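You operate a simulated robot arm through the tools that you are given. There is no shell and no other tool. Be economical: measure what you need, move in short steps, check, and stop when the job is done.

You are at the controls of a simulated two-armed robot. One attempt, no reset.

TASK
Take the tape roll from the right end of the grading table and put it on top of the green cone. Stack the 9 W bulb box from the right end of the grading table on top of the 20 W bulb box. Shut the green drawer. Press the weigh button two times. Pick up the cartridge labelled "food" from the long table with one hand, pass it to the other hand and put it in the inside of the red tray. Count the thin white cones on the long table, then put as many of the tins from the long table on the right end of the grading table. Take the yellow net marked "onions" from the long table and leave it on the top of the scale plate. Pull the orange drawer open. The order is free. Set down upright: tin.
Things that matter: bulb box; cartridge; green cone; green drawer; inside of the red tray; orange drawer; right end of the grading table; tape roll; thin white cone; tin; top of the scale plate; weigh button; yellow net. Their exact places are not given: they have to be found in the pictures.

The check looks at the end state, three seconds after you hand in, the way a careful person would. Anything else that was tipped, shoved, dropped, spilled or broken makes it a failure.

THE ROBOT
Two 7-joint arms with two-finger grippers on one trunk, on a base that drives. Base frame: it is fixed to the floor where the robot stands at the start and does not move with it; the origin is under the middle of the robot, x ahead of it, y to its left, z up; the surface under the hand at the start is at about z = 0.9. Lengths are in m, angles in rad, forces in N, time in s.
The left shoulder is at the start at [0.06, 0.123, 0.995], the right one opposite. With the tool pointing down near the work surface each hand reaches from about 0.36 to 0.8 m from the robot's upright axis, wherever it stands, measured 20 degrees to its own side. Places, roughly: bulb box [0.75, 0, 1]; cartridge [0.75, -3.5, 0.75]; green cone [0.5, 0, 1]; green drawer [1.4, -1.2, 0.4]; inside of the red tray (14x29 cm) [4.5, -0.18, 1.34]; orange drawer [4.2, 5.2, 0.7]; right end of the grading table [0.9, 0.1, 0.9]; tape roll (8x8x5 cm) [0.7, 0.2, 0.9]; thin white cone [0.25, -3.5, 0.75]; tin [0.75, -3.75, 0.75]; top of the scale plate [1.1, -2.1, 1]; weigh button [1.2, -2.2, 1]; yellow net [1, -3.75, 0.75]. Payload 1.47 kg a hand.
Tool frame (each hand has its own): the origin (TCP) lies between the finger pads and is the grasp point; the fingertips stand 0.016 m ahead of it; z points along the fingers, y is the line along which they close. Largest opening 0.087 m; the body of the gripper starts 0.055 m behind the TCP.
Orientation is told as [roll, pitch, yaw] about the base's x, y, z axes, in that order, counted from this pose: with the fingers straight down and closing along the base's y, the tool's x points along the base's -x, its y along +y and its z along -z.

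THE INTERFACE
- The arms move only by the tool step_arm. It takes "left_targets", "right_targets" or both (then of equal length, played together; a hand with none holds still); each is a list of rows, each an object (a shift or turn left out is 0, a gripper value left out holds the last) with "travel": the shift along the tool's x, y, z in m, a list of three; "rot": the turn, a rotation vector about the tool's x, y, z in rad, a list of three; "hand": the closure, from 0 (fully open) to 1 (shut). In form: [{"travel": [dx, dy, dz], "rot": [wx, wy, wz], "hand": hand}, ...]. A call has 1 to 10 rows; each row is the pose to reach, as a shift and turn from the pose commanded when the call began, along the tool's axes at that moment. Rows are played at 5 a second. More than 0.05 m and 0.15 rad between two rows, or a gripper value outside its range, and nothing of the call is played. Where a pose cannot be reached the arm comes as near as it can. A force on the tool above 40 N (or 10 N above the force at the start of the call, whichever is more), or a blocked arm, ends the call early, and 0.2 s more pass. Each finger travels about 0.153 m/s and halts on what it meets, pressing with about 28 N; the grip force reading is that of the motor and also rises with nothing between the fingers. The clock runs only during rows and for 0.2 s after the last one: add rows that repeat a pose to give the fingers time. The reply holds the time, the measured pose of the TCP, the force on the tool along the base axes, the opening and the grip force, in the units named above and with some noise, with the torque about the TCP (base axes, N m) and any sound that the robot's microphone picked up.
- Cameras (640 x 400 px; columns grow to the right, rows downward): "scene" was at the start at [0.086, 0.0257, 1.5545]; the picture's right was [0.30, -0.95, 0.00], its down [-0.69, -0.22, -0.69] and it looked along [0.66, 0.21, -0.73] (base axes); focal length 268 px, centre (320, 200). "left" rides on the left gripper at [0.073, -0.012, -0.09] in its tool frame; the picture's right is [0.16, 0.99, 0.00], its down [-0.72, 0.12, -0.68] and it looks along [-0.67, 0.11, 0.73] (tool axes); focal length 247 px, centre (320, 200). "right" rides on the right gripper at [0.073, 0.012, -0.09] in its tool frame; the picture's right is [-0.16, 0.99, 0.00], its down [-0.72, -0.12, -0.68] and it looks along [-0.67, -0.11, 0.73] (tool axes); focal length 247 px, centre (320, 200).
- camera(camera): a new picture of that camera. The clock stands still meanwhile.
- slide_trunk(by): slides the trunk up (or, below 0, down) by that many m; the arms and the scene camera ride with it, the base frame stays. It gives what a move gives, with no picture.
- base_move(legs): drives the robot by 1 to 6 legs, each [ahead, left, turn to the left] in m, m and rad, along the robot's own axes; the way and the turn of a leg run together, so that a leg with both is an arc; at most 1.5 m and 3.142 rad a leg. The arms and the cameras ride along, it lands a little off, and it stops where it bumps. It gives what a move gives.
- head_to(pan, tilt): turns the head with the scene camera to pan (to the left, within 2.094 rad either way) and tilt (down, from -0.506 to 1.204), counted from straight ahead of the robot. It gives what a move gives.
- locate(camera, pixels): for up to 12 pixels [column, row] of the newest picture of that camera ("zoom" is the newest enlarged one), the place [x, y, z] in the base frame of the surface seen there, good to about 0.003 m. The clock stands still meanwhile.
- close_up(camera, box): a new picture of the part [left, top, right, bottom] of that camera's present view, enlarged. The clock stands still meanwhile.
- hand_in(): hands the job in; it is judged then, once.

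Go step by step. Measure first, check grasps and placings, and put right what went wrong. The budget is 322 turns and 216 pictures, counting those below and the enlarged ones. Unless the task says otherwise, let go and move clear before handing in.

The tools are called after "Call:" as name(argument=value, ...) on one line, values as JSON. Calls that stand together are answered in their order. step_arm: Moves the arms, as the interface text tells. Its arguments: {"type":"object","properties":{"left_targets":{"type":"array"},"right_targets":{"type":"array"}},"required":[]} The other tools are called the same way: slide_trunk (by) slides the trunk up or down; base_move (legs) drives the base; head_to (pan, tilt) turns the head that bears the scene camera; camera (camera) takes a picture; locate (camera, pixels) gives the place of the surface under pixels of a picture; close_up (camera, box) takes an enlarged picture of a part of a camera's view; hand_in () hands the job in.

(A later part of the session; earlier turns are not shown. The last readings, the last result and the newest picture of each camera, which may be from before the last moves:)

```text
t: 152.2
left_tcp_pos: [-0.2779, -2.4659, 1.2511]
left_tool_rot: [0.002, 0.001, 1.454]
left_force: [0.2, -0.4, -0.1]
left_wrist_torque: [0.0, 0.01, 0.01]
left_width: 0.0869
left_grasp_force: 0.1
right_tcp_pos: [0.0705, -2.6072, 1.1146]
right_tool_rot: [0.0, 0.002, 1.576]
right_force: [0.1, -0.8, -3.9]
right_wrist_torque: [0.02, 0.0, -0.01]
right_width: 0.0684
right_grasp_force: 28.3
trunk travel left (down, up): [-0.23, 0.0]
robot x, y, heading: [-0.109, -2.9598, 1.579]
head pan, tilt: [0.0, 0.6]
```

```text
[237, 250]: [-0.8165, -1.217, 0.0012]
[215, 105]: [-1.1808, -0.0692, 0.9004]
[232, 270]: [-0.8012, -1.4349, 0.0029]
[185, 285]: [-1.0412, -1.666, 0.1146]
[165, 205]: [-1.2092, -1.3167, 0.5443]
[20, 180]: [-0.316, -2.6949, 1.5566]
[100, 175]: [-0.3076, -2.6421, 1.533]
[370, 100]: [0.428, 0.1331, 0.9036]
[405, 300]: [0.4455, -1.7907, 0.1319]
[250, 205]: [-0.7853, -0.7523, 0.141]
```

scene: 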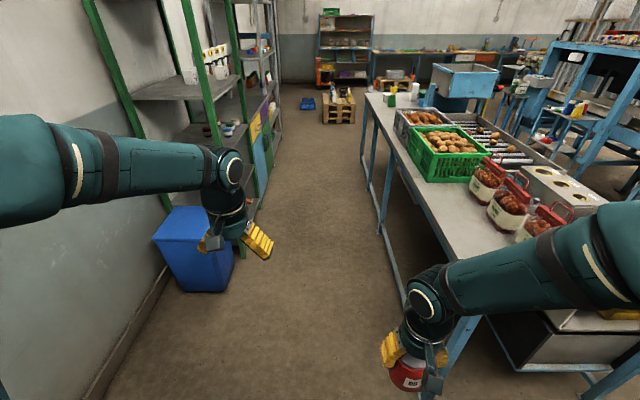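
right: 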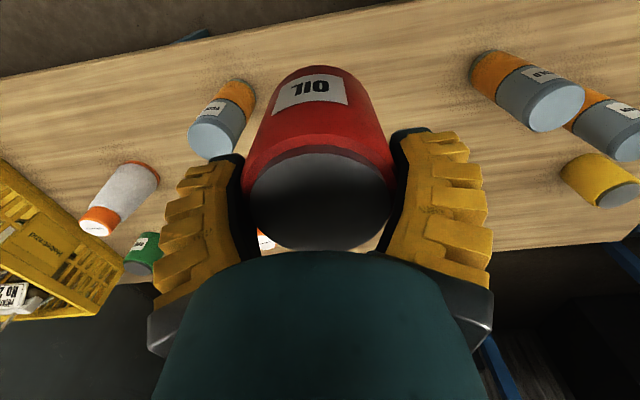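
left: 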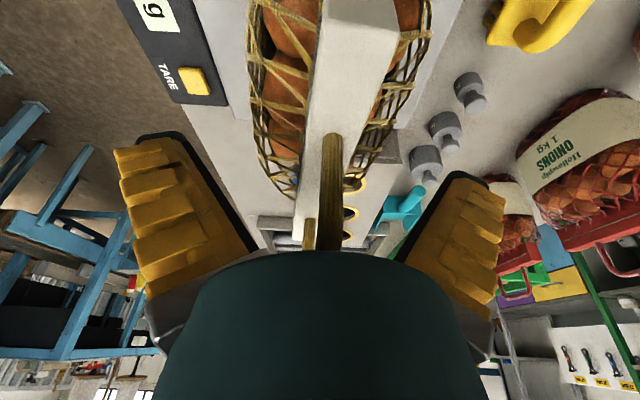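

Rack front is at x≈-0.8; ample room. Drive up the corridor and turn to face the right end.

Call:
base_move(legs=[[1.5, 0, 0], [1.42, 0, 0], [0, 0, -1.577]])

Call:
head_to(pan=0.1, tilt=0.85)

Call:
camera(camera="scene")

```text
t: 170.1
left_tcp_pos: [0.4491, 0.1253, 1.2517]
left_tool_rot: [0.001, 0.001, -0.121]
left_force: [-0.2, -0.2, -0.1]
left_wrist_torque: [-0.01, 0.0, -0.01]
left_width: 0.0868
left_grasp_force: 0.1
right_tcp_pos: [0.3071, -0.2219, 1.1148]
right_tool_rot: [0.0, 0.001, -0.001]
right_force: [-0.5, -0.1, -3.8]
right_wrist_torque: [0.0, 0.02, 0.02]
right_width: 0.0683
right_grasp_force: 28.4
trunk travel left (down, up): [-0.23, 0.0]
robot x, y, heading: [-0.0424, -0.0395, -0.005]
head pan, tilt: [0.0, 0.6]
```

```text
t: 170.8
left_tcp_pos: [0.4497, 0.1263, 1.2518]
left_tool_rot: [0.003, 0.0, -0.123]
left_force: [0.2, 0.2, 0.3]
left_wrist_torque: [-0.01, 0.03, 0.04]
left_width: 0.0871
left_grasp_force: 0.1
right_tcp_pos: [0.3082, -0.2207, 1.1158]
right_tool_rot: [0.001, 0.0, -0.002]
right_force: [-0.2, 0.4, -4.5]
right_wrist_torque: [-0.01, -0.02, -0.03]
right_width: 0.0686
right_grasp_force: 28.5
trunk travel left (down, up): [-0.23, 0.0]
robot x, y, heading: [-0.044, -0.0445, -0.003]
head pan, tilt: [0.099, 0.85]
```

```text
137 pictures are left
```

scene: 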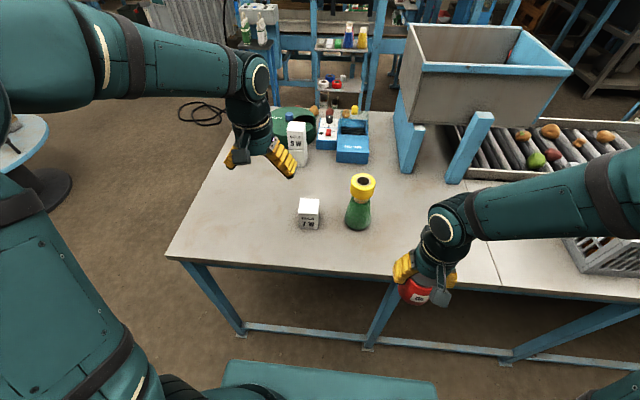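

View good. I drive 12 cm closer, move the left hand aside, and raise the right hand.

Call:
base_move(legs=[[0.13, 0, 0]])

Call:
step_arm(left_targets=[{"travel": [0, 0.04, 0]}, {"travel": [0, 0.08, 0]}, {"travel": [0, 0.12, 0]}, {"travel": [0, 0.16, 0]}, {"travel": [0, 0.2, 0]}, {"travel": [0, 0.2, 0]}], right_targets=[{"travel": [0, 0, -0.04]}, {"travel": [0, 0, -0.08]}, {"travel": [0, 0, -0.12]}, {"travel": [-0.03, 0.02, -0.13]}, {"travel": [-0.07, 0.04, -0.13]}, {"travel": [-0.1, 0.07, -0.13]}])

```text
t: 172.1
left_tcp_pos: [0.5788, 0.1237, 1.2514]
left_tool_rot: [0.0, 0.001, -0.124]
left_force: [0.4, -0.3, -0.4]
left_wrist_torque: [0.0, 0.0, -0.01]
left_width: 0.087
left_grasp_force: 0.1
right_tcp_pos: [0.4343, -0.2208, 1.1148]
right_tool_rot: [-0.001, 0.0, -0.003]
right_force: [0.7, 0.8, -4.8]
right_wrist_torque: [-0.01, 0.02, 0.01]
right_width: 0.0682
right_grasp_force: 27.7
trunk travel left (down, up): [-0.23, 0.0]
robot x, y, heading: [0.0839, -0.047, -0.001]
head pan, tilt: [0.099, 0.85]
```

```text
t: 173.5
left_tcp_pos: [0.6043, 0.3245, 1.2523]
left_tool_rot: [0.001, 0.001, -0.123]
left_force: [-0.3, -0.1, 0.5]
left_wrist_torque: [0.0, 0.0, 0.01]
left_width: 0.087
left_grasp_force: 0.1
right_tcp_pos: [0.5347, -0.1504, 1.2459]
right_tool_rot: [0.0, 0.004, -0.003]
right_force: [1.0, 0.2, -4.1]
right_wrist_torque: [0.01, 0.05, -0.01]
right_width: 0.0683
right_grasp_force: 28.2
trunk travel left (down, up): [-0.23, 0.0]
robot x, y, heading: [0.0804, -0.0438, -0.004]
head pan, tilt: [0.099, 0.85]
```

Continue to above (0.735, 0.005).

Call:
step_arm(right_targets=[{"travel": [-0.033, 0.026, 0]}, {"travel": [-0.067, 0.052, 0]}, {"travel": [-0.1, 0.078, 0]}, {"travel": [-0.133, 0.103, 0]}, {"travel": [-0.167, 0.129, 0]}, {"travel": [-0.2, 0.155, 0]}, {"travel": [-0.2, 0.155, 0.04]}, {"travel": [-0.2, 0.155, 0.08]}, {"travel": [-0.2, 0.155, 0.12]}, {"travel": [-0.2, 0.155, 0.16]}])

Call:
camera(camera="scene")

Call:
camera(camera="right")

```text
t: 175.7
left_tcp_pos: [0.6033, 0.3226, 1.2523]
left_tool_rot: [0.002, 0.0, -0.124]
left_force: [0.5, -1.2, -0.1]
left_wrist_torque: [-0.01, -0.01, 0.01]
left_width: 0.0867
left_grasp_force: 0.1
right_tcp_pos: [0.7351, 0.002, 1.0839]
right_tool_rot: [0.0, 0.002, -0.002]
right_force: [0.7, -0.1, -4.1]
right_wrist_torque: [0.01, 0.01, 0.02]
right_width: 0.0684
right_grasp_force: 27.9
trunk travel left (down, up): [-0.23, 0.0]
robot x, y, heading: [0.0879, -0.0446, -0.002]
head pan, tilt: [0.099, 0.85]
```

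```text
136 pictures are left
```

scene: 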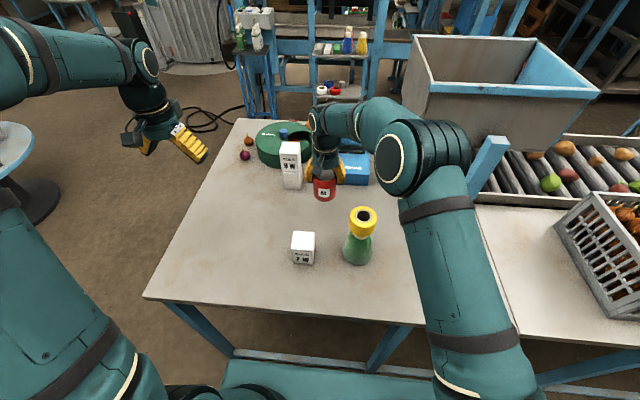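

```text
135 pictures are left
```

right: 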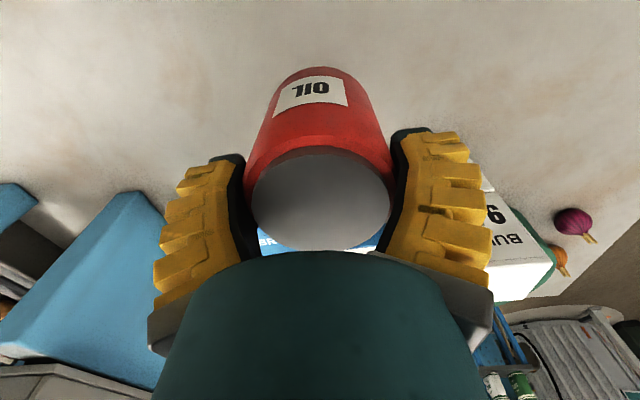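

Clear below. I lower to near contact.

Call:
step_arm(right_targets=[{"travel": [0, 0, 0.04]}, {"travel": [0, 0, 0.08]}, {"travel": [0, 0, 0.11]}, {"travel": [0, 0, 0.122]}, {"travel": [0, 0, 0.125]}, {"travel": [0, 0, 0.125]}])

Call:
camera(camera="scene")

```text
t: 177.1
left_tcp_pos: [0.6012, 0.3242, 1.2526]
left_tool_rot: [0.001, -0.002, -0.124]
left_force: [-0.1, 0.1, 1.0]
left_wrist_torque: [-0.01, -0.01, 0.02]
left_width: 0.0873
left_grasp_force: 0.0
right_tcp_pos: [0.7352, 0.0022, 0.963]
right_tool_rot: [0.003, -0.006, -0.002]
right_force: [11.6, 0.1, 27.9]
right_wrist_torque: [-0.02, -0.14, -0.03]
right_width: 0.0729
right_grasp_force: 28.2
trunk travel left (down, up): [-0.23, 0.0]
robot x, y, heading: [0.0843, -0.047, -0.001]
head pan, tilt: [0.099, 0.85]
```

```text
134 pictures are left
```

scene: 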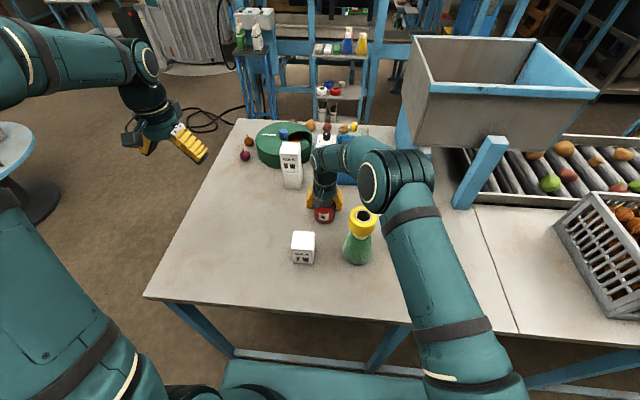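

Contact at TCP z 0.963 (28 N). I ease up 5 mm, release and rise straight.

Call:
step_arm(right_targets=[{"travel": [0, 0, -0.006]}, {"travel": [0, 0, -0.006]}, {"travel": [0, 0, -0.006], "hand": 0.1}, {"travel": [0, 0, -0.006], "hand": 0.0}, {"travel": [0, 0, -0.006], "hand": 0.0}, {"travel": [0, 0, -0.04]}, {"travel": [0, 0, -0.08]}, {"travel": [0, 0, -0.12]}, {"travel": [0, 0, -0.16]}, {"travel": [0, 0, -0.2]}])

Call:
camera(camera="scene")

```text
t: 179.3
left_tcp_pos: [0.6007, 0.3221, 1.252]
left_tool_rot: [0.002, -0.002, -0.122]
left_force: [-0.9, -0.1, 0.8]
left_wrist_torque: [-0.01, 0.0, -0.01]
left_width: 0.0869
left_grasp_force: 0.1
right_tcp_pos: [0.7368, 0.0015, 1.1616]
right_tool_rot: [0.002, -0.001, -0.004]
right_force: [-0.5, -0.2, 0.0]
right_wrist_torque: [0.01, -0.01, 0.02]
right_width: 0.087
right_grasp_force: 0.1
trunk travel left (down, up): [-0.23, 0.0]
robot x, y, heading: [0.0852, -0.0451, -0.001]
head pan, tilt: [0.099, 0.85]
```

```text
133 pictures are left
```

scene: 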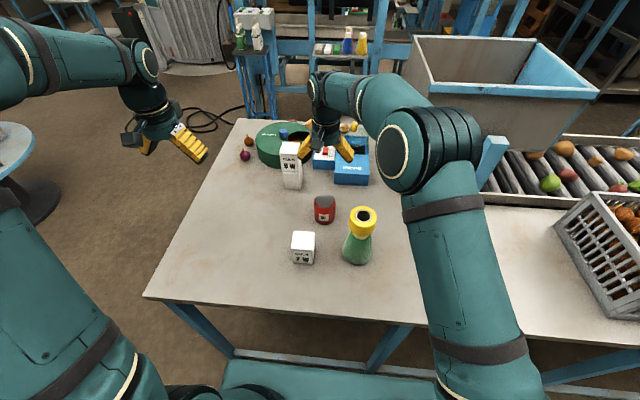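

Red tin stands upright at (325,208). I withdraw the right hand at height.

Call:
step_arm(right_targets=[{"travel": [0, 0, -0.04]}, {"travel": [0, 0, -0.08]}, {"travel": [0.035, -0.03, -0.09]}, {"travel": [0.07, -0.06, -0.09]}, {"travel": [0.105, -0.09, -0.09]}, {"travel": [0.14, -0.12, -0.09]}, {"travel": [0.175, -0.15, -0.09]}, {"travel": [0.21, -0.18, -0.09]}, {"travel": [0.245, -0.21, -0.09]}, {"travel": [0.28, -0.24, -0.09]}], left_targets=[{"travel": [0.015, 0, 0], "rot": [0, 0, -0.12]}, {"travel": [0.03, 0, 0], "rot": [0, 0, -0.12]}, {"travel": [0.045, 0, 0], "rot": [0, 0, -0.12]}, {"travel": [0.06, 0, 0], "rot": [0, 0, -0.12]}, {"travel": [0.075, 0, 0], "rot": [0, 0, -0.12]}, {"travel": [0.09, 0, 0], "rot": [0, 0, -0.12]}, {"travel": [0.105, 0, 0], "rot": [0, 0, -0.12]}, {"travel": [0.12, 0, 0], "rot": [0, 0, -0.12]}, {"travel": [0.12, 0, 0], "rot": [0, 0, -0.12]}, {"travel": [0.12, 0, 0], "rot": [0, 0, -0.12]}])

Call:
camera(camera="scene")

```text
t: 181.5
left_tcp_pos: [0.48, 0.3369, 1.2518]
left_tool_rot: [0.002, -0.002, -0.003]
left_force: [0.1, -0.1, -0.4]
left_wrist_torque: [0.01, 0.0, 0.0]
left_width: 0.087
left_grasp_force: 0.1
right_tcp_pos: [0.4546, -0.2344, 1.2498]
right_tool_rot: [0.002, -0.001, -0.003]
right_force: [-0.1, -0.6, -0.2]
right_wrist_torque: [0.0, -0.02, 0.0]
right_width: 0.0869
right_grasp_force: 0.0
trunk travel left (down, up): [-0.23, 0.0]
robot x, y, heading: [0.0848, -0.0442, -0.002]
head pan, tilt: [0.099, 0.85]
```

```text
132 pictures are left
```

scene: 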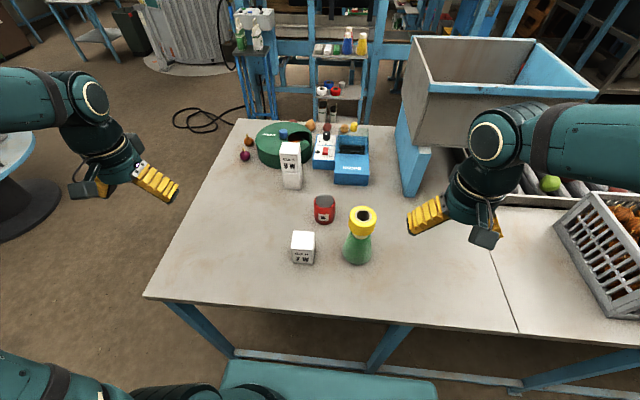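

Everything at this end is in order. I return to the scale end facing +y (reverse down the corridor, strafe right).

Call:
base_move(legs=[[-0.18, 0, 0], [0, 0, 1.573], [-1.5, 0, 0], [-1.38, 0, 0], [0, -1.12, 0], [0.1, 0, 0]])

Call:
head_to(pan=-0.2, tilt=0.75)

Call:
camera(camera="scene")

```text
t: 210.9
left_tcp_pos: [0.5537, -2.4952, 1.2523]
left_tool_rot: [0.002, 0.001, 1.517]
left_force: [0.4, 0.6, -0.5]
left_wrist_torque: [-0.03, 0.0, 0.03]
left_width: 0.0868
left_grasp_force: 0.1
right_tcp_pos: [1.1229, -2.5484, 1.2492]
right_tool_rot: [-0.001, 0.0, 1.519]
right_force: [0.1, 0.0, -0.4]
right_wrist_torque: [-0.02, 0.0, 0.0]
right_width: 0.0871
right_grasp_force: 0.1
trunk travel left (down, up): [-0.23, 0.0]
robot x, y, heading: [0.9129, -2.9156, 1.518]
head pan, tilt: [0.099, 0.85]
```

```text
t: 211.7
left_tcp_pos: [0.5537, -2.4957, 1.2526]
left_tool_rot: [0.002, -0.002, 1.519]
left_force: [0.7, 0.8, -1.0]
left_wrist_torque: [0.01, -0.01, 0.01]
left_width: 0.0867
left_grasp_force: 0.0
right_tcp_pos: [1.1242, -2.5499, 1.2505]
right_tool_rot: [-0.001, 0.0, 1.52]
right_force: [1.1, 0.1, 0.2]
right_wrist_torque: [0.01, 0.0, 0.01]
right_width: 0.087
right_grasp_force: 0.1
trunk travel left (down, up): [-0.23, 0.0]
robot x, y, heading: [0.9171, -2.9119, 1.516]
head pan, tilt: [-0.201, 0.75]
```

```text
131 pictures are left
```

scene: 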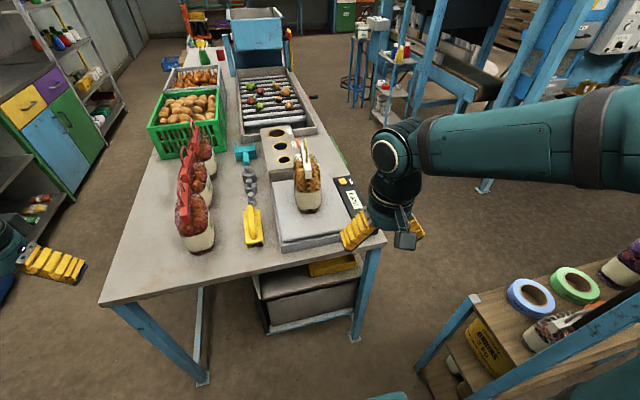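

Close enough: I straighten and move 10 cm forward, then use the right hand for the button.

Call:
base_move(legs=[[0.1, 0, 0.05]])

Call:
camera(camera="scene")

Call:
close_up(camera="scene", box=[280, 150, 400, 260])

```text
t: 212.8
left_tcp_pos: [0.5357, -2.4145, 1.2509]
left_tool_rot: [0.003, 0.0, 1.569]
left_force: [-0.2, -0.5, -0.2]
left_wrist_torque: [-0.05, 0.0, -0.02]
left_width: 0.0872
left_grasp_force: 0.1
right_tcp_pos: [1.1077, -2.4397, 1.2494]
right_tool_rot: [0.001, 0.001, 1.569]
right_force: [0.4, 0.6, 0.1]
right_wrist_torque: [0.0, 0.01, 0.02]
right_width: 0.0868
right_grasp_force: 0.0
trunk travel left (down, up): [-0.23, 0.0]
robot x, y, heading: [0.9189, -2.8129, 1.568]
head pan, tilt: [-0.201, 0.75]
```

```text
130 pictures are left
```

scene: 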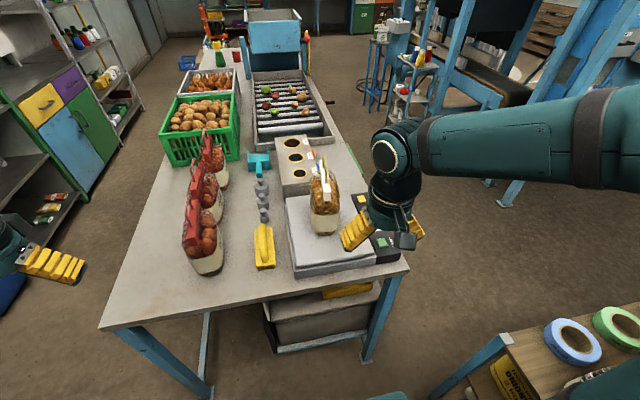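

```text
3.64 times, centred on (340, 205) of scene
```

zoom: 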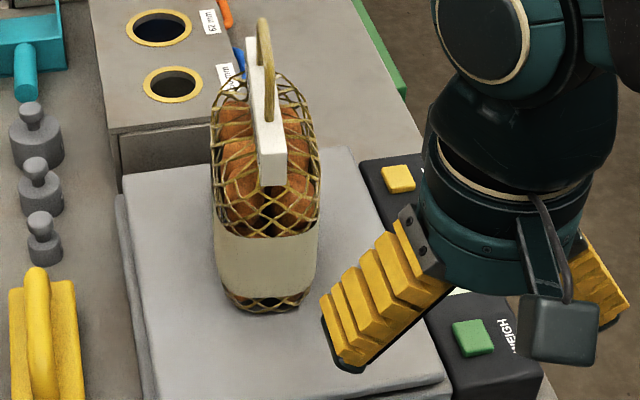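

Call:
locate(camera="zoom", pixels=[[473, 336], [458, 325], [490, 348], [463, 352], [486, 322], [440, 345], [398, 178]])

Call:
step_arm(right_targets=[{"travel": [-0.0, -0.04, 0], "hand": 1}, {"travel": [0, -0.08, 0]}, {"travel": [0, -0.128, 0]}, {"travel": [-0.04, -0.128, 0.01]}, {"travel": [-0.08, -0.128, 0.02]}, {"travel": [-0.12, -0.128, 0.03]}, {"travel": [-0.16, -0.128, 0.05]}, {"travel": [-0.2, -0.128, 0.07]}, {"travel": [-0.2, -0.128, 0.11]}, {"travel": [-0.2, -0.128, 0.15]}])

Call:
camera(camera="right")

```text
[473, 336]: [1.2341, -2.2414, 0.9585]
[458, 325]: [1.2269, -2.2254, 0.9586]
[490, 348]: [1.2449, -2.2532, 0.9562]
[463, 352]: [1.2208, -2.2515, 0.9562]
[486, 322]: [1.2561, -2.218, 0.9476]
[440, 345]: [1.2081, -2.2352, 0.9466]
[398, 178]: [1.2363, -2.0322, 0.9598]
```

```text
t: 215.1
left_tcp_pos: [0.5357, -2.4155, 1.2511]
left_tool_rot: [0.001, 0.0, 1.57]
left_force: [-0.6, 0.0, 0.3]
left_wrist_torque: [0.01, 0.02, 0.04]
left_width: 0.0869
left_grasp_force: 0.0
right_tcp_pos: [1.2359, -2.2421, 1.098]
right_tool_rot: [0.001, 0.001, 1.57]
right_force: [0.3, -1.0, -0.7]
right_wrist_torque: [-0.02, -0.01, 0.01]
right_width: 0.0003
right_grasp_force: 27.6
trunk travel left (down, up): [-0.23, 0.0]
robot x, y, heading: [0.9173, -2.8161, 1.57]
head pan, tilt: [-0.201, 0.75]
```

```text
128 pictures are left
```

right: 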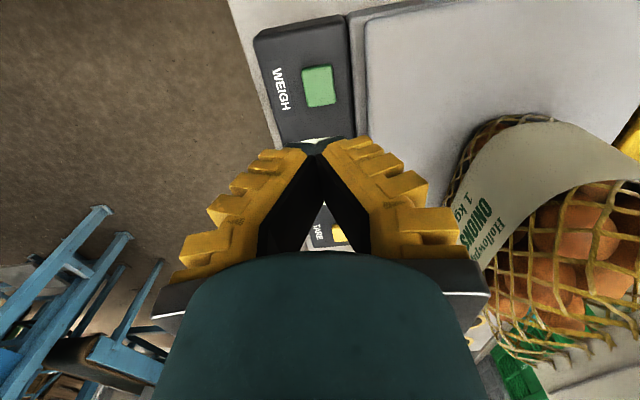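

Aligned over the green button (319,85). I descend to 8 mm above it.

Call:
step_arm(right_targets=[{"travel": [0, 0.0015, 0.045]}, {"travel": [0, 0.0015, 0.09]}, {"travel": [0, 0.0015, 0.115]}, {"travel": [0, 0.0015, 0.115]}])

Call:
step_arm(right_targets=[{"travel": [0, 0, 0.006]}, {"travel": [0, 0, 0.009]}, {"travel": [0, 0, 0.011]}, {"travel": [0, 0, 0.013]}])

```text
t: 216.1
left_tcp_pos: [0.5341, -2.4156, 1.2527]
left_tool_rot: [0.003, -0.001, 1.569]
left_force: [0.9, 0.6, 0.1]
left_wrist_torque: [-0.01, -0.01, 0.03]
left_width: 0.087
left_grasp_force: 0.0
right_tcp_pos: [1.2347, -2.2402, 0.9834]
right_tool_rot: [0.0, 0.0, 1.569]
right_force: [0.5, -1.1, 1.0]
right_wrist_torque: [-0.01, -0.01, -0.01]
right_width: 0.0003
right_grasp_force: 28.2
trunk travel left (down, up): [-0.23, 0.0]
robot x, y, heading: [0.9197, -2.811, 1.57]
head pan, tilt: [-0.201, 0.75]
```

```text
t: 217.1
left_tcp_pos: [0.5347, -2.4154, 1.2522]
left_tool_rot: [0.002, 0.0, 1.569]
left_force: [0.3, -0.9, 0.1]
left_wrist_torque: [0.01, 0.0, -0.01]
left_width: 0.0871
left_grasp_force: 0.1
right_tcp_pos: [1.233, -2.2413, 0.9716]
right_tool_rot: [0.001, 0.001, 1.569]
right_force: [0.1, -0.4, 0.3]
right_wrist_torque: [0.0, 0.03, 0.01]
right_width: 0.0058
right_grasp_force: 27.9
trunk travel left (down, up): [-0.23, 0.0]
robot x, y, heading: [0.9197, -2.8119, 1.571]
head pan, tilt: [-0.201, 0.75]
```

The tip should be ~3 mm into the button yet no force; I look closely.

Call:
close_up(camera="scene", box=[330, 170, 450, 270])

Call:
camera(camera="right")

```text
4.00 times, centred on (390, 220) of scene
```

zoom: 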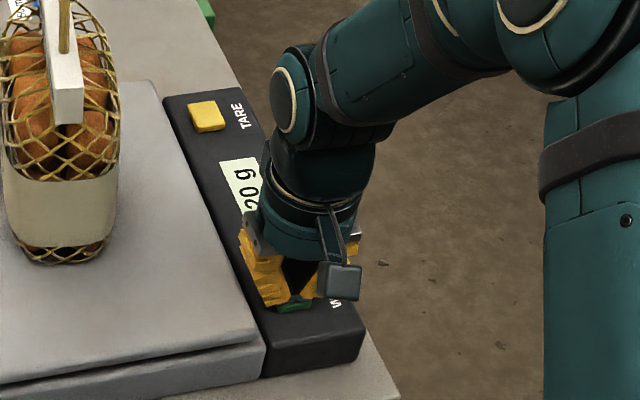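

```text
126 pictures are left
```

right: 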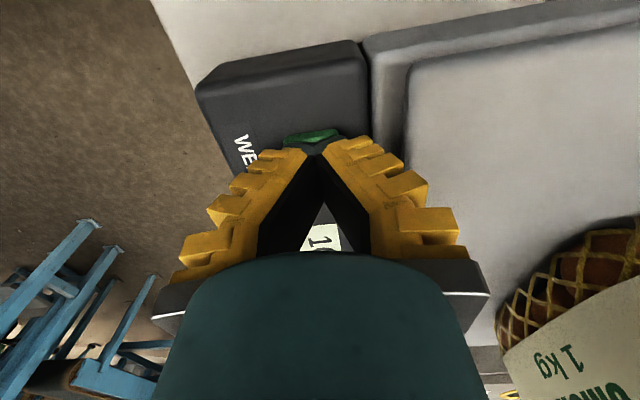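

The fingers are on the button. I press a bit further in 2 mm steps and watch for force/sound.

Call:
step_arm(right_targets=[{"travel": [0, 0, 0.002]}, {"travel": [0, 0, 0.004]}, {"travel": [0, 0, 0.004]}])

```text
t: 217.8
left_tcp_pos: [0.5344, -2.4149, 1.2524]
left_tool_rot: [0.002, -0.001, 1.57]
left_force: [-0.5, 0.5, 1.0]
left_wrist_torque: [0.01, 0.01, -0.03]
left_width: 0.0871
left_grasp_force: 0.0
right_tcp_pos: [1.2342, -2.2392, 0.968]
right_tool_rot: [0.0, 0.001, 1.569]
right_force: [-0.7, 0.7, 2.9]
right_wrist_torque: [0.01, 0.0, 0.01]
right_width: 0.0062
right_grasp_force: 28.2
trunk travel left (down, up): [-0.23, 0.0]
robot x, y, heading: [0.9136, -2.8123, 1.571]
head pan, tilt: [-0.201, 0.75]
heard: click
```

Click heard: press one. I lift 2 cm and press once more the same way.

Call:
step_arm(right_targets=[{"travel": [0, 0, -0.01]}, {"travel": [0, 0, -0.025]}, {"travel": [0, 0, -0.025]}, {"travel": [0, 0, -0.025]}])

Call:
step_arm(right_targets=[{"travel": [0, 0, 0.01]}, {"travel": [0, 0, 0.019]}, {"travel": [0, 0, 0.022]}, {"travel": [0, 0, 0.025]}, {"travel": [0, 0, 0.025]}])

```text
t: 218.8
left_tcp_pos: [0.5352, -2.4151, 1.2508]
left_tool_rot: [0.001, -0.001, 1.569]
left_force: [-0.3, 0.0, 0.0]
left_wrist_torque: [0.02, -0.02, 0.0]
left_width: 0.0871
left_grasp_force: 0.0
right_tcp_pos: [1.2343, -2.2397, 0.9925]
right_tool_rot: [0.0, -0.001, 1.57]
right_force: [-0.3, -0.6, -0.2]
right_wrist_torque: [0.02, 0.0, 0.01]
right_width: 0.0001
right_grasp_force: 27.9
trunk travel left (down, up): [-0.23, 0.0]
robot x, y, heading: [0.9172, -2.8141, 1.569]
head pan, tilt: [-0.201, 0.75]
```

```text
t: 220.1
left_tcp_pos: [0.5354, -2.4157, 1.251]
left_tool_rot: [0.002, -0.001, 1.569]
left_force: [0.0, 0.2, 1.0]
left_wrist_torque: [0.0, -0.01, 0.01]
left_width: 0.0867
left_grasp_force: 0.1
right_tcp_pos: [1.2336, -2.2399, 0.9678]
right_tool_rot: [-0.001, 0.001, 1.569]
right_force: [-0.1, -0.4, 1.4]
right_wrist_torque: [-0.03, 0.0, -0.02]
right_width: 0.006
right_grasp_force: 28.5
trunk travel left (down, up): [-0.23, 0.0]
robot x, y, heading: [0.9212, -2.8144, 1.565]
head pan, tilt: [-0.201, 0.75]
heard: click
```

Second click heard. I lift off and withdraw, then turn back to the long table for the second tin and the cartridge.

Call:
step_arm(right_targets=[{"travel": [0, 0, -0.04]}, {"travel": [0, 0, -0.08]}, {"travel": [0, 0, -0.12]}, {"travel": [0, 0, -0.16]}, {"travel": [0.02, 0, -0.2]}, {"travel": [0.06, 0, -0.22], "hand": 0}, {"travel": [0.1, 0.01, -0.23]}, {"travel": [0.14, 0.03, -0.24]}, {"travel": [0.18, 0.06, -0.24]}, {"travel": [0.2, 0.1, -0.24]}])

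Call:
close_up(camera="scene", box=[270, 130, 430, 270])

```text
t: 222.2
left_tcp_pos: [0.534, -2.4143, 1.2513]
left_tool_rot: [0.0, 0.0, 1.569]
left_force: [-0.9, 0.0, 0.2]
left_wrist_torque: [-0.02, -0.01, 0.02]
left_width: 0.087
left_grasp_force: 0.1
right_tcp_pos: [1.1343, -2.4374, 1.2065]
right_tool_rot: [0.001, 0.0, 1.567]
right_force: [-0.7, -0.2, 0.3]
right_wrist_torque: [0.0, -0.05, -0.01]
right_width: 0.0872
right_grasp_force: 0.1
trunk travel left (down, up): [-0.23, 0.0]
robot x, y, heading: [0.925, -2.8131, 1.564]
head pan, tilt: [-0.201, 0.75]
```

```text
2.86 times, centred on (350, 200) of scene
```

zoom: 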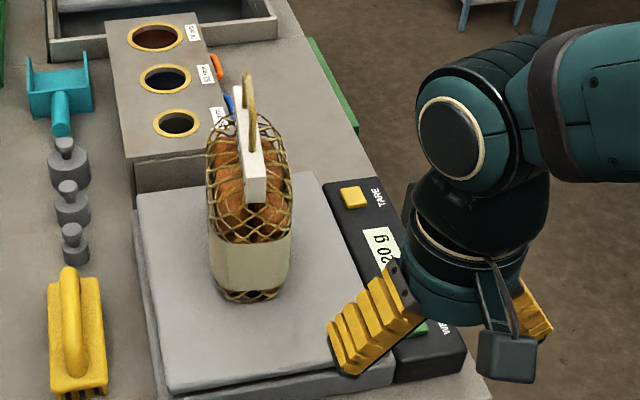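

Turning counter-clockwise (away from the rack) to face the long table.

Call:
base_move(legs=[[0, 0.22, 0], [0, 0, 1.57], [0, 0, 1.57]])

Call:
head_to(pan=0.0, tilt=0.75)

Call:
camera(camera="scene")

```text
t: 232.5
left_tcp_pos: [1.0824, -3.2075, 1.2515]
left_tool_rot: [0.001, 0.0, -1.565]
left_force: [-0.3, -0.5, 0.8]
left_wrist_torque: [-0.04, 0.02, 0.03]
left_width: 0.0867
left_grasp_force: 0.0
right_tcp_pos: [0.4838, -3.1919, 1.2069]
right_tool_rot: [0.001, 0.0, -1.564]
right_force: [-0.3, 0.1, 0.7]
right_wrist_torque: [0.01, 0.04, 0.03]
right_width: 0.0869
right_grasp_force: 0.0
trunk travel left (down, up): [-0.23, 0.0]
robot x, y, heading: [0.6982, -2.8154, -1.564]
head pan, tilt: [-0.201, 0.75]
```

```text
t: 233.2
left_tcp_pos: [1.0833, -3.2092, 1.2524]
left_tool_rot: [0.002, -0.001, -1.563]
left_force: [-0.4, -0.1, -0.5]
left_wrist_torque: [0.0, -0.04, -0.03]
left_width: 0.087
left_grasp_force: 0.1
right_tcp_pos: [0.484, -3.1911, 1.2078]
right_tool_rot: [-0.001, -0.001, -1.563]
right_force: [-0.2, -0.8, 0.6]
right_wrist_torque: [-0.01, -0.01, -0.02]
right_width: 0.0866
right_grasp_force: 0.1
trunk travel left (down, up): [-0.23, 0.0]
robot x, y, heading: [0.6954, -2.8073, -1.564]
head pan, tilt: [0.0, 0.75]
```

```text
124 pictures are left
```

scene: 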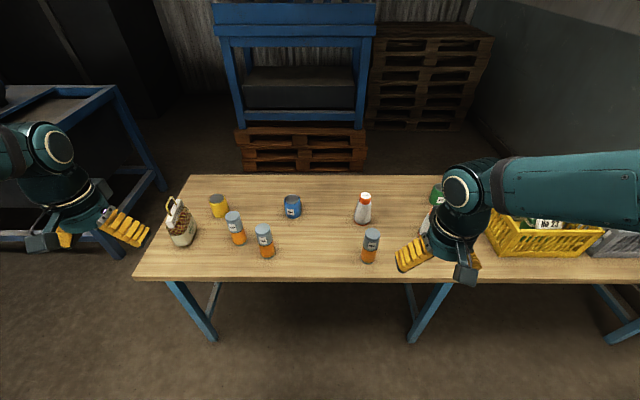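

FOOD cartridge at (371,245), blue tin at (293,205). I move 0.2 m closer and bring the right hand over the cartridge.

Call:
base_move(legs=[[0.2, 0, 0]])

Call:
head_to(pan=0.0, tilt=0.95)

Call:
camera(camera="scene")

Call:
camera(camera="right")

```text
t: 234.8
left_tcp_pos: [1.0863, -3.4038, 1.2516]
left_tool_rot: [0.001, 0.0, -1.559]
left_force: [-0.3, 0.1, -1.4]
left_wrist_torque: [0.03, 0.01, -0.01]
left_width: 0.087
left_grasp_force: 0.1
right_tcp_pos: [0.4863, -3.3879, 1.2077]
right_tool_rot: [-0.001, -0.001, -1.561]
right_force: [-0.6, -0.3, 0.0]
right_wrist_torque: [0.02, -0.03, 0.01]
right_width: 0.0871
right_grasp_force: 0.0
trunk travel left (down, up): [-0.23, 0.0]
robot x, y, heading: [0.6997, -3.012, -1.56]
head pan, tilt: [0.0, 0.75]
```

```text
t: 235.5
left_tcp_pos: [1.0871, -3.4028, 1.2517]
left_tool_rot: [0.003, -0.002, -1.558]
left_force: [0.1, -0.2, -1.0]
left_wrist_torque: [-0.03, -0.02, -0.03]
left_width: 0.087
left_grasp_force: 0.0
right_tcp_pos: [0.4858, -3.3869, 1.2068]
right_tool_rot: [0.0, -0.001, -1.561]
right_force: [-0.4, 0.6, 0.8]
right_wrist_torque: [0.0, 0.01, 0.0]
right_width: 0.0868
right_grasp_force: 0.0
trunk travel left (down, up): [-0.23, 0.0]
robot x, y, heading: [0.7025, -3.0106, -1.561]
head pan, tilt: [0.0, 0.949]
```

```text
123 pictures are left
```

scene: 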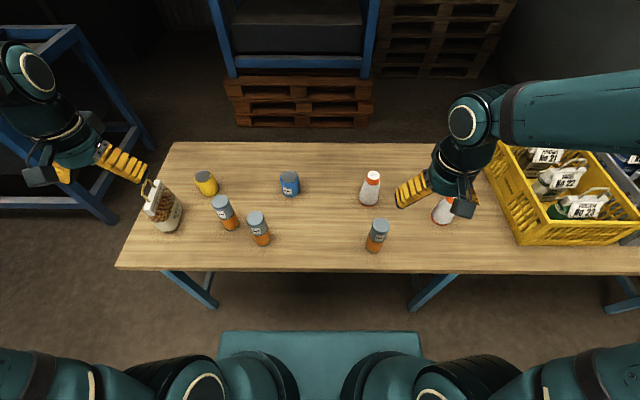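

```text
122 pictures are left
```

right: 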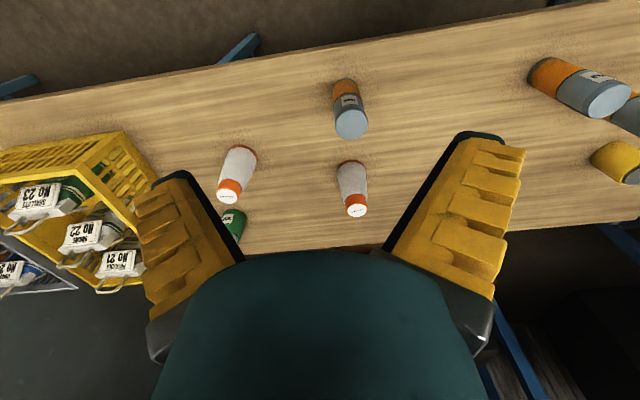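

Call:
locate(camera="scene", pixels=[[379, 224], [369, 226], [388, 227], [375, 248], [291, 177], [281, 179], [299, 179]])

Call:
locate(camera="right", pixels=[[351, 124], [337, 118], [365, 124], [350, 110], [352, 136]])

```text
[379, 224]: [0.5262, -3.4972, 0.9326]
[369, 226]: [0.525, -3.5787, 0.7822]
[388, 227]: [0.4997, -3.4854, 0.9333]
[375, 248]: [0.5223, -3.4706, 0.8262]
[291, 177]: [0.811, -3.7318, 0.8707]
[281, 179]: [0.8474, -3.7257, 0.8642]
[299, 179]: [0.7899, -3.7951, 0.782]
```

```text
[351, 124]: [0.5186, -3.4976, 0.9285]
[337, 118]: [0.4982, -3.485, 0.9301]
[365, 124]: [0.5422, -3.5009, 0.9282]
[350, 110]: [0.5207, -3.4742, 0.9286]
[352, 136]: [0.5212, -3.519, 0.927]
```

FOOD: centre (0.521,-3.497), Ø≈0.048, top 0.93. I move above and descend to TCP 0.90.

Call:
step_arm(right_targets=[{"travel": [-0.03, 0.01, 0.03]}, {"travel": [-0.06, 0.02, 0.06]}, {"travel": [-0.09, 0.03, 0.08]}, {"travel": [-0.11, 0.035, 0.11]}, {"travel": [-0.11, 0.035, 0.15]}, {"travel": [-0.11, 0.035, 0.19]}, {"travel": [-0.11, 0.035, 0.23]}, {"travel": [-0.11, 0.035, 0.27]}, {"travel": [-0.11, 0.035, 0.308]}, {"travel": [-0.11, 0.035, 0.308]}])

Call:
camera(camera="right")

```text
t: 237.7
left_tcp_pos: [1.0873, -3.4027, 1.2513]
left_tool_rot: [0.001, -0.002, -1.56]
left_force: [-0.2, -0.1, 0.2]
left_wrist_torque: [0.0, 0.0, 0.0]
left_width: 0.087
left_grasp_force: 0.1
right_tcp_pos: [0.5215, -3.4982, 0.899]
right_tool_rot: [0.0, -0.002, -1.559]
right_force: [0.6, 0.5, -0.1]
right_wrist_torque: [-0.01, 0.01, 0.0]
right_width: 0.0871
right_grasp_force: 0.0
trunk travel left (down, up): [-0.23, 0.0]
robot x, y, heading: [0.6986, -3.0056, -1.562]
head pan, tilt: [0.0, 0.949]
```

```text
121 pictures are left
```

right: 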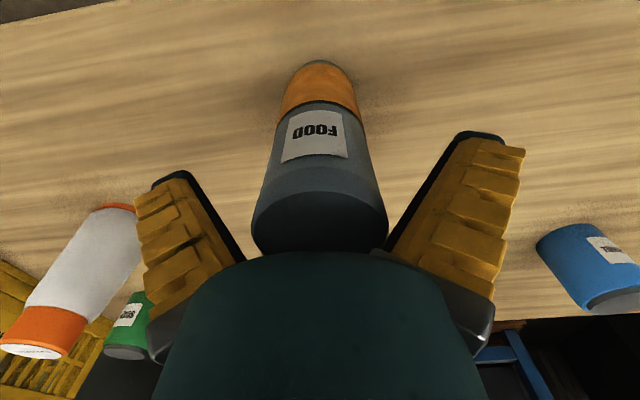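

Well centred. Close and lift to about 1.12.

Call:
step_arm(right_targets=[{"hand": 1}, {"hand": 1}, {"hand": 1}, {"travel": [0, 0, -0.04]}, {"travel": [0, 0, -0.08]}, {"travel": [0, 0, -0.12]}, {"travel": [0, 0, -0.16]}, {"travel": [0, 0, -0.2]}, {"travel": [0, 0, -0.24]}])

Call:
camera(camera="right")

```text
t: 239.7
left_tcp_pos: [1.0866, -3.4016, 1.2519]
left_tool_rot: [0.003, -0.002, -1.558]
left_force: [0.3, -0.1, 0.0]
left_wrist_torque: [-0.01, 0.0, -0.02]
left_width: 0.0871
left_grasp_force: 0.0
right_tcp_pos: [0.522, -3.4935, 1.1409]
right_tool_rot: [0.002, 0.0, -1.56]
right_force: [0.5, -0.4, -3.1]
right_wrist_torque: [0.0, 0.02, -0.01]
right_width: 0.0519
right_grasp_force: 28.5
trunk travel left (down, up): [-0.23, 0.0]
robot x, y, heading: [0.6985, -3.0098, -1.563]
head pan, tilt: [0.0, 0.949]
```

```text
120 pictures are left
```

right: 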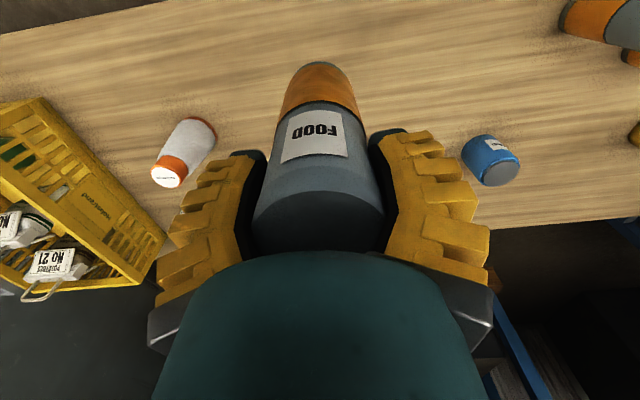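

Held (3 N). For the hand-over I pitch the right hand forward so the cartridge points ahead, and shift toward the middle.

Call:
step_arm(right_targets=[{"travel": [0, 0.005, 0], "rot": [0, -0.14, 0]}, {"travel": [0, 0.01, 0], "rot": [0, -0.28, 0]}, {"travel": [0, 0.015, 0], "rot": [0, -0.42, 0]}, {"travel": [0, 0.02, 0], "rot": [0, -0.56, 0]}, {"travel": [0, 0.025, 0], "rot": [0, -0.7, 0]}, {"travel": [0, 0.03, 0], "rot": [0, -0.84, 0]}, {"travel": [0, 0.035, 0], "rot": [0, -0.98, 0]}, {"travel": [0, 0.04, 0], "rot": [0, -1.12, 0]}, {"travel": [0, 0.045, 0], "rot": [0, -1.26, 0]}, {"travel": [0, 0.05, 0], "rot": [0, -1.4, 0]}])

Call:
camera(camera="scene")

```text
t: 241.9
left_tcp_pos: [1.0866, -3.403, 1.2506]
left_tool_rot: [-0.001, -0.001, -1.561]
left_force: [0.1, 0.3, -1.3]
left_wrist_torque: [0.02, -0.01, -0.04]
left_width: 0.087
left_grasp_force: 0.1
right_tcp_pos: [0.577, -3.5212, 1.1313]
right_tool_rot: [-0.002, -1.401, -1.559]
right_force: [0.5, -0.4, -4.2]
right_wrist_torque: [0.16, 0.0, 0.0]
right_width: 0.0512
right_grasp_force: 28.2
right hand out of reach, approached as far as the arm can: row 7, 8, 9, 10
trunk travel left (down, up): [-0.23, 0.0]
robot x, y, heading: [0.6968, -3.0109, -1.556]
head pan, tilt: [0.0, 0.949]
```

```text
119 pictures are left
```

scene: 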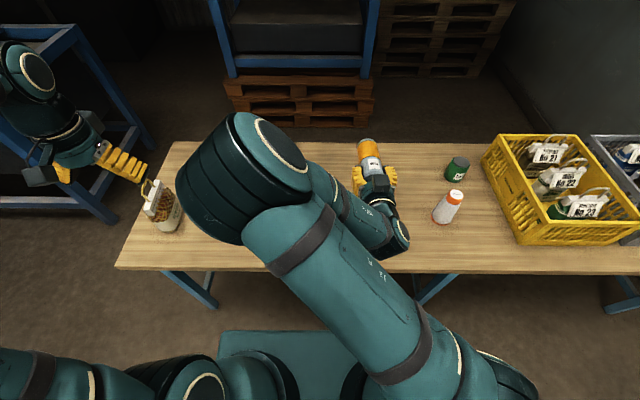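

This posture swings the right elbow across the middle, blocking the left arm. I undo it and will use a sideways pose instead (cartridge pointing left).

Call:
step_arm(right_targets=[{"travel": [0, 0, 0], "rot": [0, 0.14, 0]}, {"travel": [0, 0, 0], "rot": [0, 0.28, 0]}, {"travel": [0, 0, 0], "rot": [0, 0.42, 0]}, {"travel": [0, 0, 0], "rot": [0, 0.56, 0]}, {"travel": [0, 0, 0], "rot": [0, 0.7, 0]}, {"travel": [0, 0, 0], "rot": [0, 0.84, 0]}, {"travel": [0, 0, 0], "rot": [0, 0.98, 0]}, {"travel": [0, 0, 0], "rot": [0, 1.12, 0]}, {"travel": [0, 0, 0], "rot": [0, 1.26, 0]}, {"travel": [0, 0, 0], "rot": [0, 1.4, 0]}])

Call:
camera(camera="scene")

```text
t: 244.1
left_tcp_pos: [1.086, -3.4033, 1.2513]
left_tool_rot: [0.002, 0.001, -1.561]
left_force: [-0.4, -0.4, -0.6]
left_wrist_torque: [0.03, 0.0, -0.01]
left_width: 0.0871
left_grasp_force: 0.1
right_tcp_pos: [0.5801, -3.5211, 1.1322]
right_tool_rot: [0.0, 0.002, -1.56]
right_force: [0.3, -0.2, -3.7]
right_wrist_torque: [0.02, -0.02, 0.02]
right_width: 0.0508
right_grasp_force: 28.0
trunk travel left (down, up): [-0.23, 0.0]
robot x, y, heading: [0.6981, -3.0068, -1.56]
head pan, tilt: [0.0, 0.949]
```

```text
118 pictures are left
```

scene: 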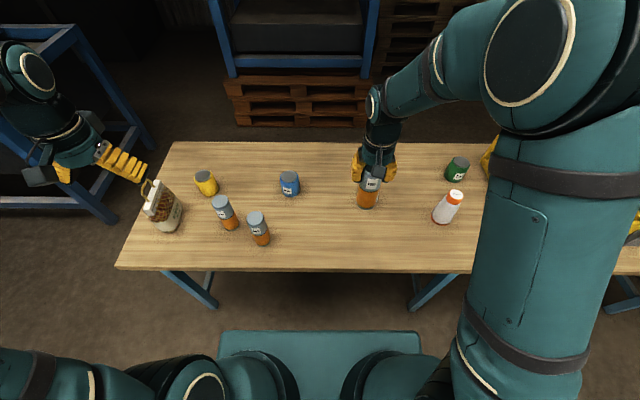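

Elbow is back on the right side. Now yaw the right hand 80° to the left.

Call:
step_arm(right_targets=[{"rot": [0, 0, -0.14]}, {"rot": [0, 0, -0.28]}, {"rot": [0, 0, -0.42]}, {"rot": [0, 0, -0.56]}, {"rot": [0, 0, -0.7]}, {"rot": [0, 0, -0.84]}, {"rot": [0, 0, -0.98]}, {"rot": [0, 0, -1.12]}, {"rot": [0, 0, -1.26]}, {"rot": [0, 0, -1.4]}])

Call:
camera(camera="scene")

```text
t: 246.3
left_tcp_pos: [1.0874, -3.4026, 1.2516]
left_tool_rot: [0.003, 0.001, -1.561]
left_force: [0.7, 0.4, 0.1]
left_wrist_torque: [0.01, -0.02, -0.01]
left_width: 0.0867
left_grasp_force: 0.1
right_tcp_pos: [0.5781, -3.5205, 1.1333]
right_tool_rot: [-0.001, 0.0, -0.16]
right_force: [-0.2, 0.2, -2.3]
right_wrist_torque: [0.02, 0.04, 0.02]
right_width: 0.0512
right_grasp_force: 27.9
trunk travel left (down, up): [-0.23, 0.0]
robot x, y, heading: [0.698, -3.0076, -1.562]
head pan, tilt: [0.0, 0.949]
```

```text
117 pictures are left
```

scene: 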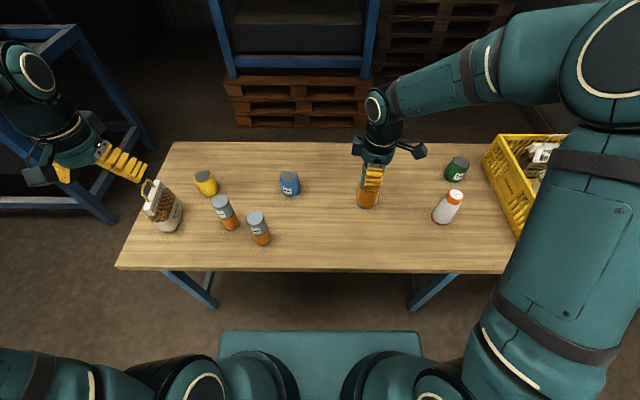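

Now tilt so the cartridge points left, and at the same time yaw the left hand to the right.

Call:
step_arm(right_targets=[{"rot": [0, -0.13, 0]}, {"rot": [0, -0.26, 0]}, {"rot": [0, -0.39, 0]}, {"rot": [0, -0.52, 0]}, {"rot": [0, -0.65, 0]}, {"rot": [0, -0.78, 0]}, {"rot": [0, -0.91, 0]}, {"rot": [0, -1.04, 0]}, {"rot": [0, -1.17, 0]}, {"rot": [0, -1.3, 0]}], left_targets=[{"travel": [0, -0.015, 0], "rot": [0, 0, 0.14]}, {"travel": [0, -0.03, 0], "rot": [0, 0, 0.28]}, {"travel": [0, -0.045, 0], "rot": [0, 0, 0.42]}, {"travel": [0, -0.06, 0], "rot": [0, 0, 0.56]}, {"travel": [0, -0.075, 0], "rot": [0, 0, 0.7]}, {"travel": [0, -0.09, 0], "rot": [0, 0, 0.84]}, {"travel": [0, -0.105, 0], "rot": [0, 0, 0.98]}, {"travel": [0, -0.12, 0], "rot": [0, 0, 1.12]}, {"travel": [0, -0.135, 0], "rot": [0, 0, 1.26]}, {"travel": [0, -0.15, 0], "rot": [0, 0, 1.4]}])

Call:
camera(camera="scene")

```text
t: 248.5
left_tcp_pos: [0.9361, -3.4048, 1.2516]
left_tool_rot: [0.002, 0.003, -2.963]
left_force: [-0.1, 0.6, -0.7]
left_wrist_torque: [0.01, -0.03, 0.02]
left_width: 0.0871
left_grasp_force: 0.1
right_tcp_pos: [0.5771, -3.52, 1.1339]
right_tool_rot: [0.0, -1.304, -0.161]
right_force: [-0.4, 0.6, -2.1]
right_wrist_torque: [0.01, 0.13, 0.0]
right_width: 0.051
right_grasp_force: 28.2
trunk travel left (down, up): [-0.23, 0.0]
robot x, y, heading: [0.6976, -3.0107, -1.559]
head pan, tilt: [0.0, 0.949]
```

```text
116 pictures are left
```

scene: 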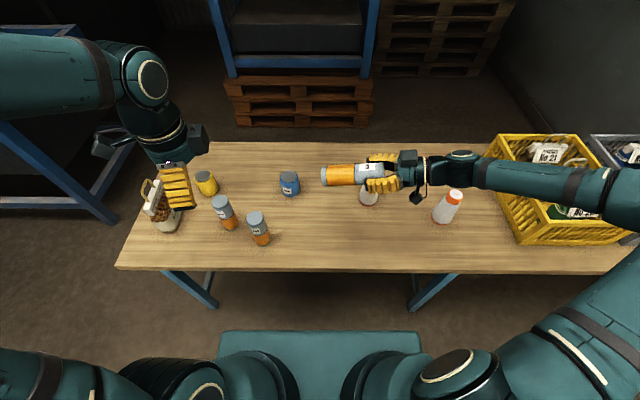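

Ideal pose: cartridge now points left at (345,173). I bring the left hand above its free half, adjusting yaw so its closing axis is perpendicular.

Call:
step_arm(left_targets=[{"travel": [-0.0437, 0.0105, 0], "rot": [0, 0, 0.05]}, {"travel": [-0.0874, 0.0209, 0], "rot": [0, 0, 0.1]}, {"travel": [-0.1311, 0.0314, 0], "rot": [0, 0, 0.15]}, {"travel": [-0.1748, 0.0418, 0], "rot": [0, 0, 0.2]}, {"travel": [-0.2185, 0.0523, 0], "rot": [0, 0, 0.25]}, {"travel": [-0.2622, 0.0627, 0], "rot": [0, 0, 0.3]}, {"travel": [-0.3059, 0.0732, 0], "rot": [0, 0, 0.34]}, {"travel": [-0.3059, 0.0732, 0], "rot": [0, 0, 0.34]}])

Call:
camera(camera="scene")

Call:
camera(camera="left")

```text
t: 250.3
left_tcp_pos: [0.6494, -3.5324, 1.2511]
left_tool_rot: [0.003, 0.0, 2.983]
left_force: [0.4, 0.4, 0.3]
left_wrist_torque: [0.01, 0.02, 0.02]
left_width: 0.0869
left_grasp_force: 0.1
right_tcp_pos: [0.5802, -3.5204, 1.1332]
right_tool_rot: [0.001, -1.301, -0.159]
right_force: [0.6, 1.0, -2.4]
right_wrist_torque: [0.05, 0.12, -0.05]
right_width: 0.0511
right_grasp_force: 27.9
trunk travel left (down, up): [-0.23, 0.0]
robot x, y, heading: [0.6953, -3.0101, -1.561]
head pan, tilt: [0.0, 0.949]
```

```text
115 pictures are left
```

scene: 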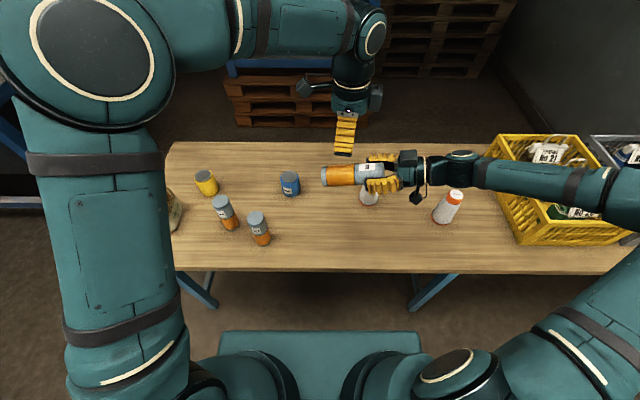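

```text
114 pictures are left
```

left: 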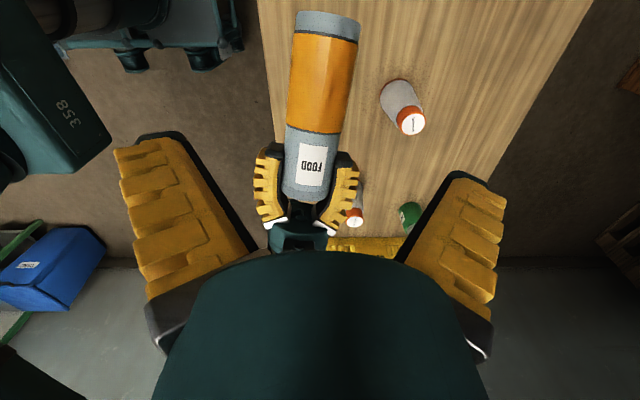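

Call:
locate(camera="left", pixels=[[327, 40], [322, 80], [315, 125], [311, 165], [300, 80], [346, 85]])

```text
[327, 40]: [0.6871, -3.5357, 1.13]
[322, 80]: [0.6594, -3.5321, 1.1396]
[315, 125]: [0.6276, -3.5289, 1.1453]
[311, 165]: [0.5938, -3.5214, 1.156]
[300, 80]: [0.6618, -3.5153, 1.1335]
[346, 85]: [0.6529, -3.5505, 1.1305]
```

The cartridge axis lies right under the left TCP (y -3.532, centre z≈1.115). Descend 13.5 cm.

Call:
step_arm(left_targets=[{"travel": [0, 0, 0.045]}, {"travel": [0, 0, 0.09]}, {"travel": [0, 0, 0.12]}, {"travel": [0, 0, 0.135]}, {"travel": [0, 0, 0.135]}])

Call:
camera(camera="left")

Call:
close_up(camera="scene", box=[290, 80, 460, 230])

```text
t: 251.5
left_tcp_pos: [0.6494, -3.531, 1.1152]
left_tool_rot: [0.0, 0.003, 2.984]
left_force: [-0.2, 0.1, 0.1]
left_wrist_torque: [-0.02, 0.04, -0.01]
left_width: 0.0871
left_grasp_force: 0.0
right_tcp_pos: [0.5787, -3.5195, 1.1327]
right_tool_rot: [0.001, -1.3, -0.161]
right_force: [0.1, -0.5, -3.2]
right_wrist_torque: [0.03, 0.16, 0.03]
right_width: 0.0508
right_grasp_force: 28.3
trunk travel left (down, up): [-0.23, 0.0]
robot x, y, heading: [0.6991, -3.011, -1.558]
head pan, tilt: [0.0, 0.949]
```

```text
113 pictures are left
```

left: 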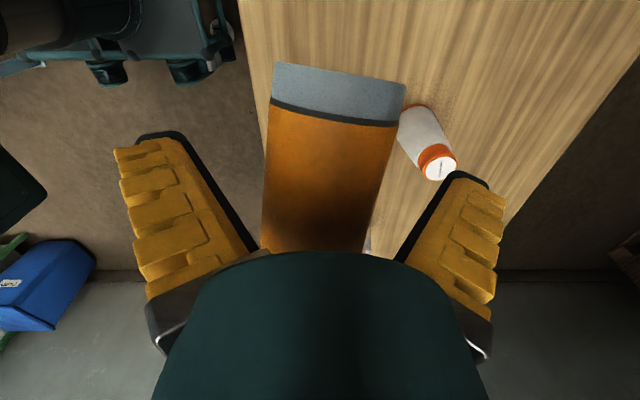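

```text
2.67 times, centred on (375, 155) of scene
```

zoom: 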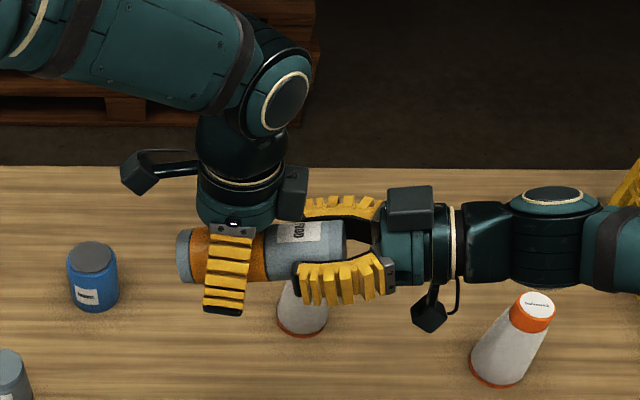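

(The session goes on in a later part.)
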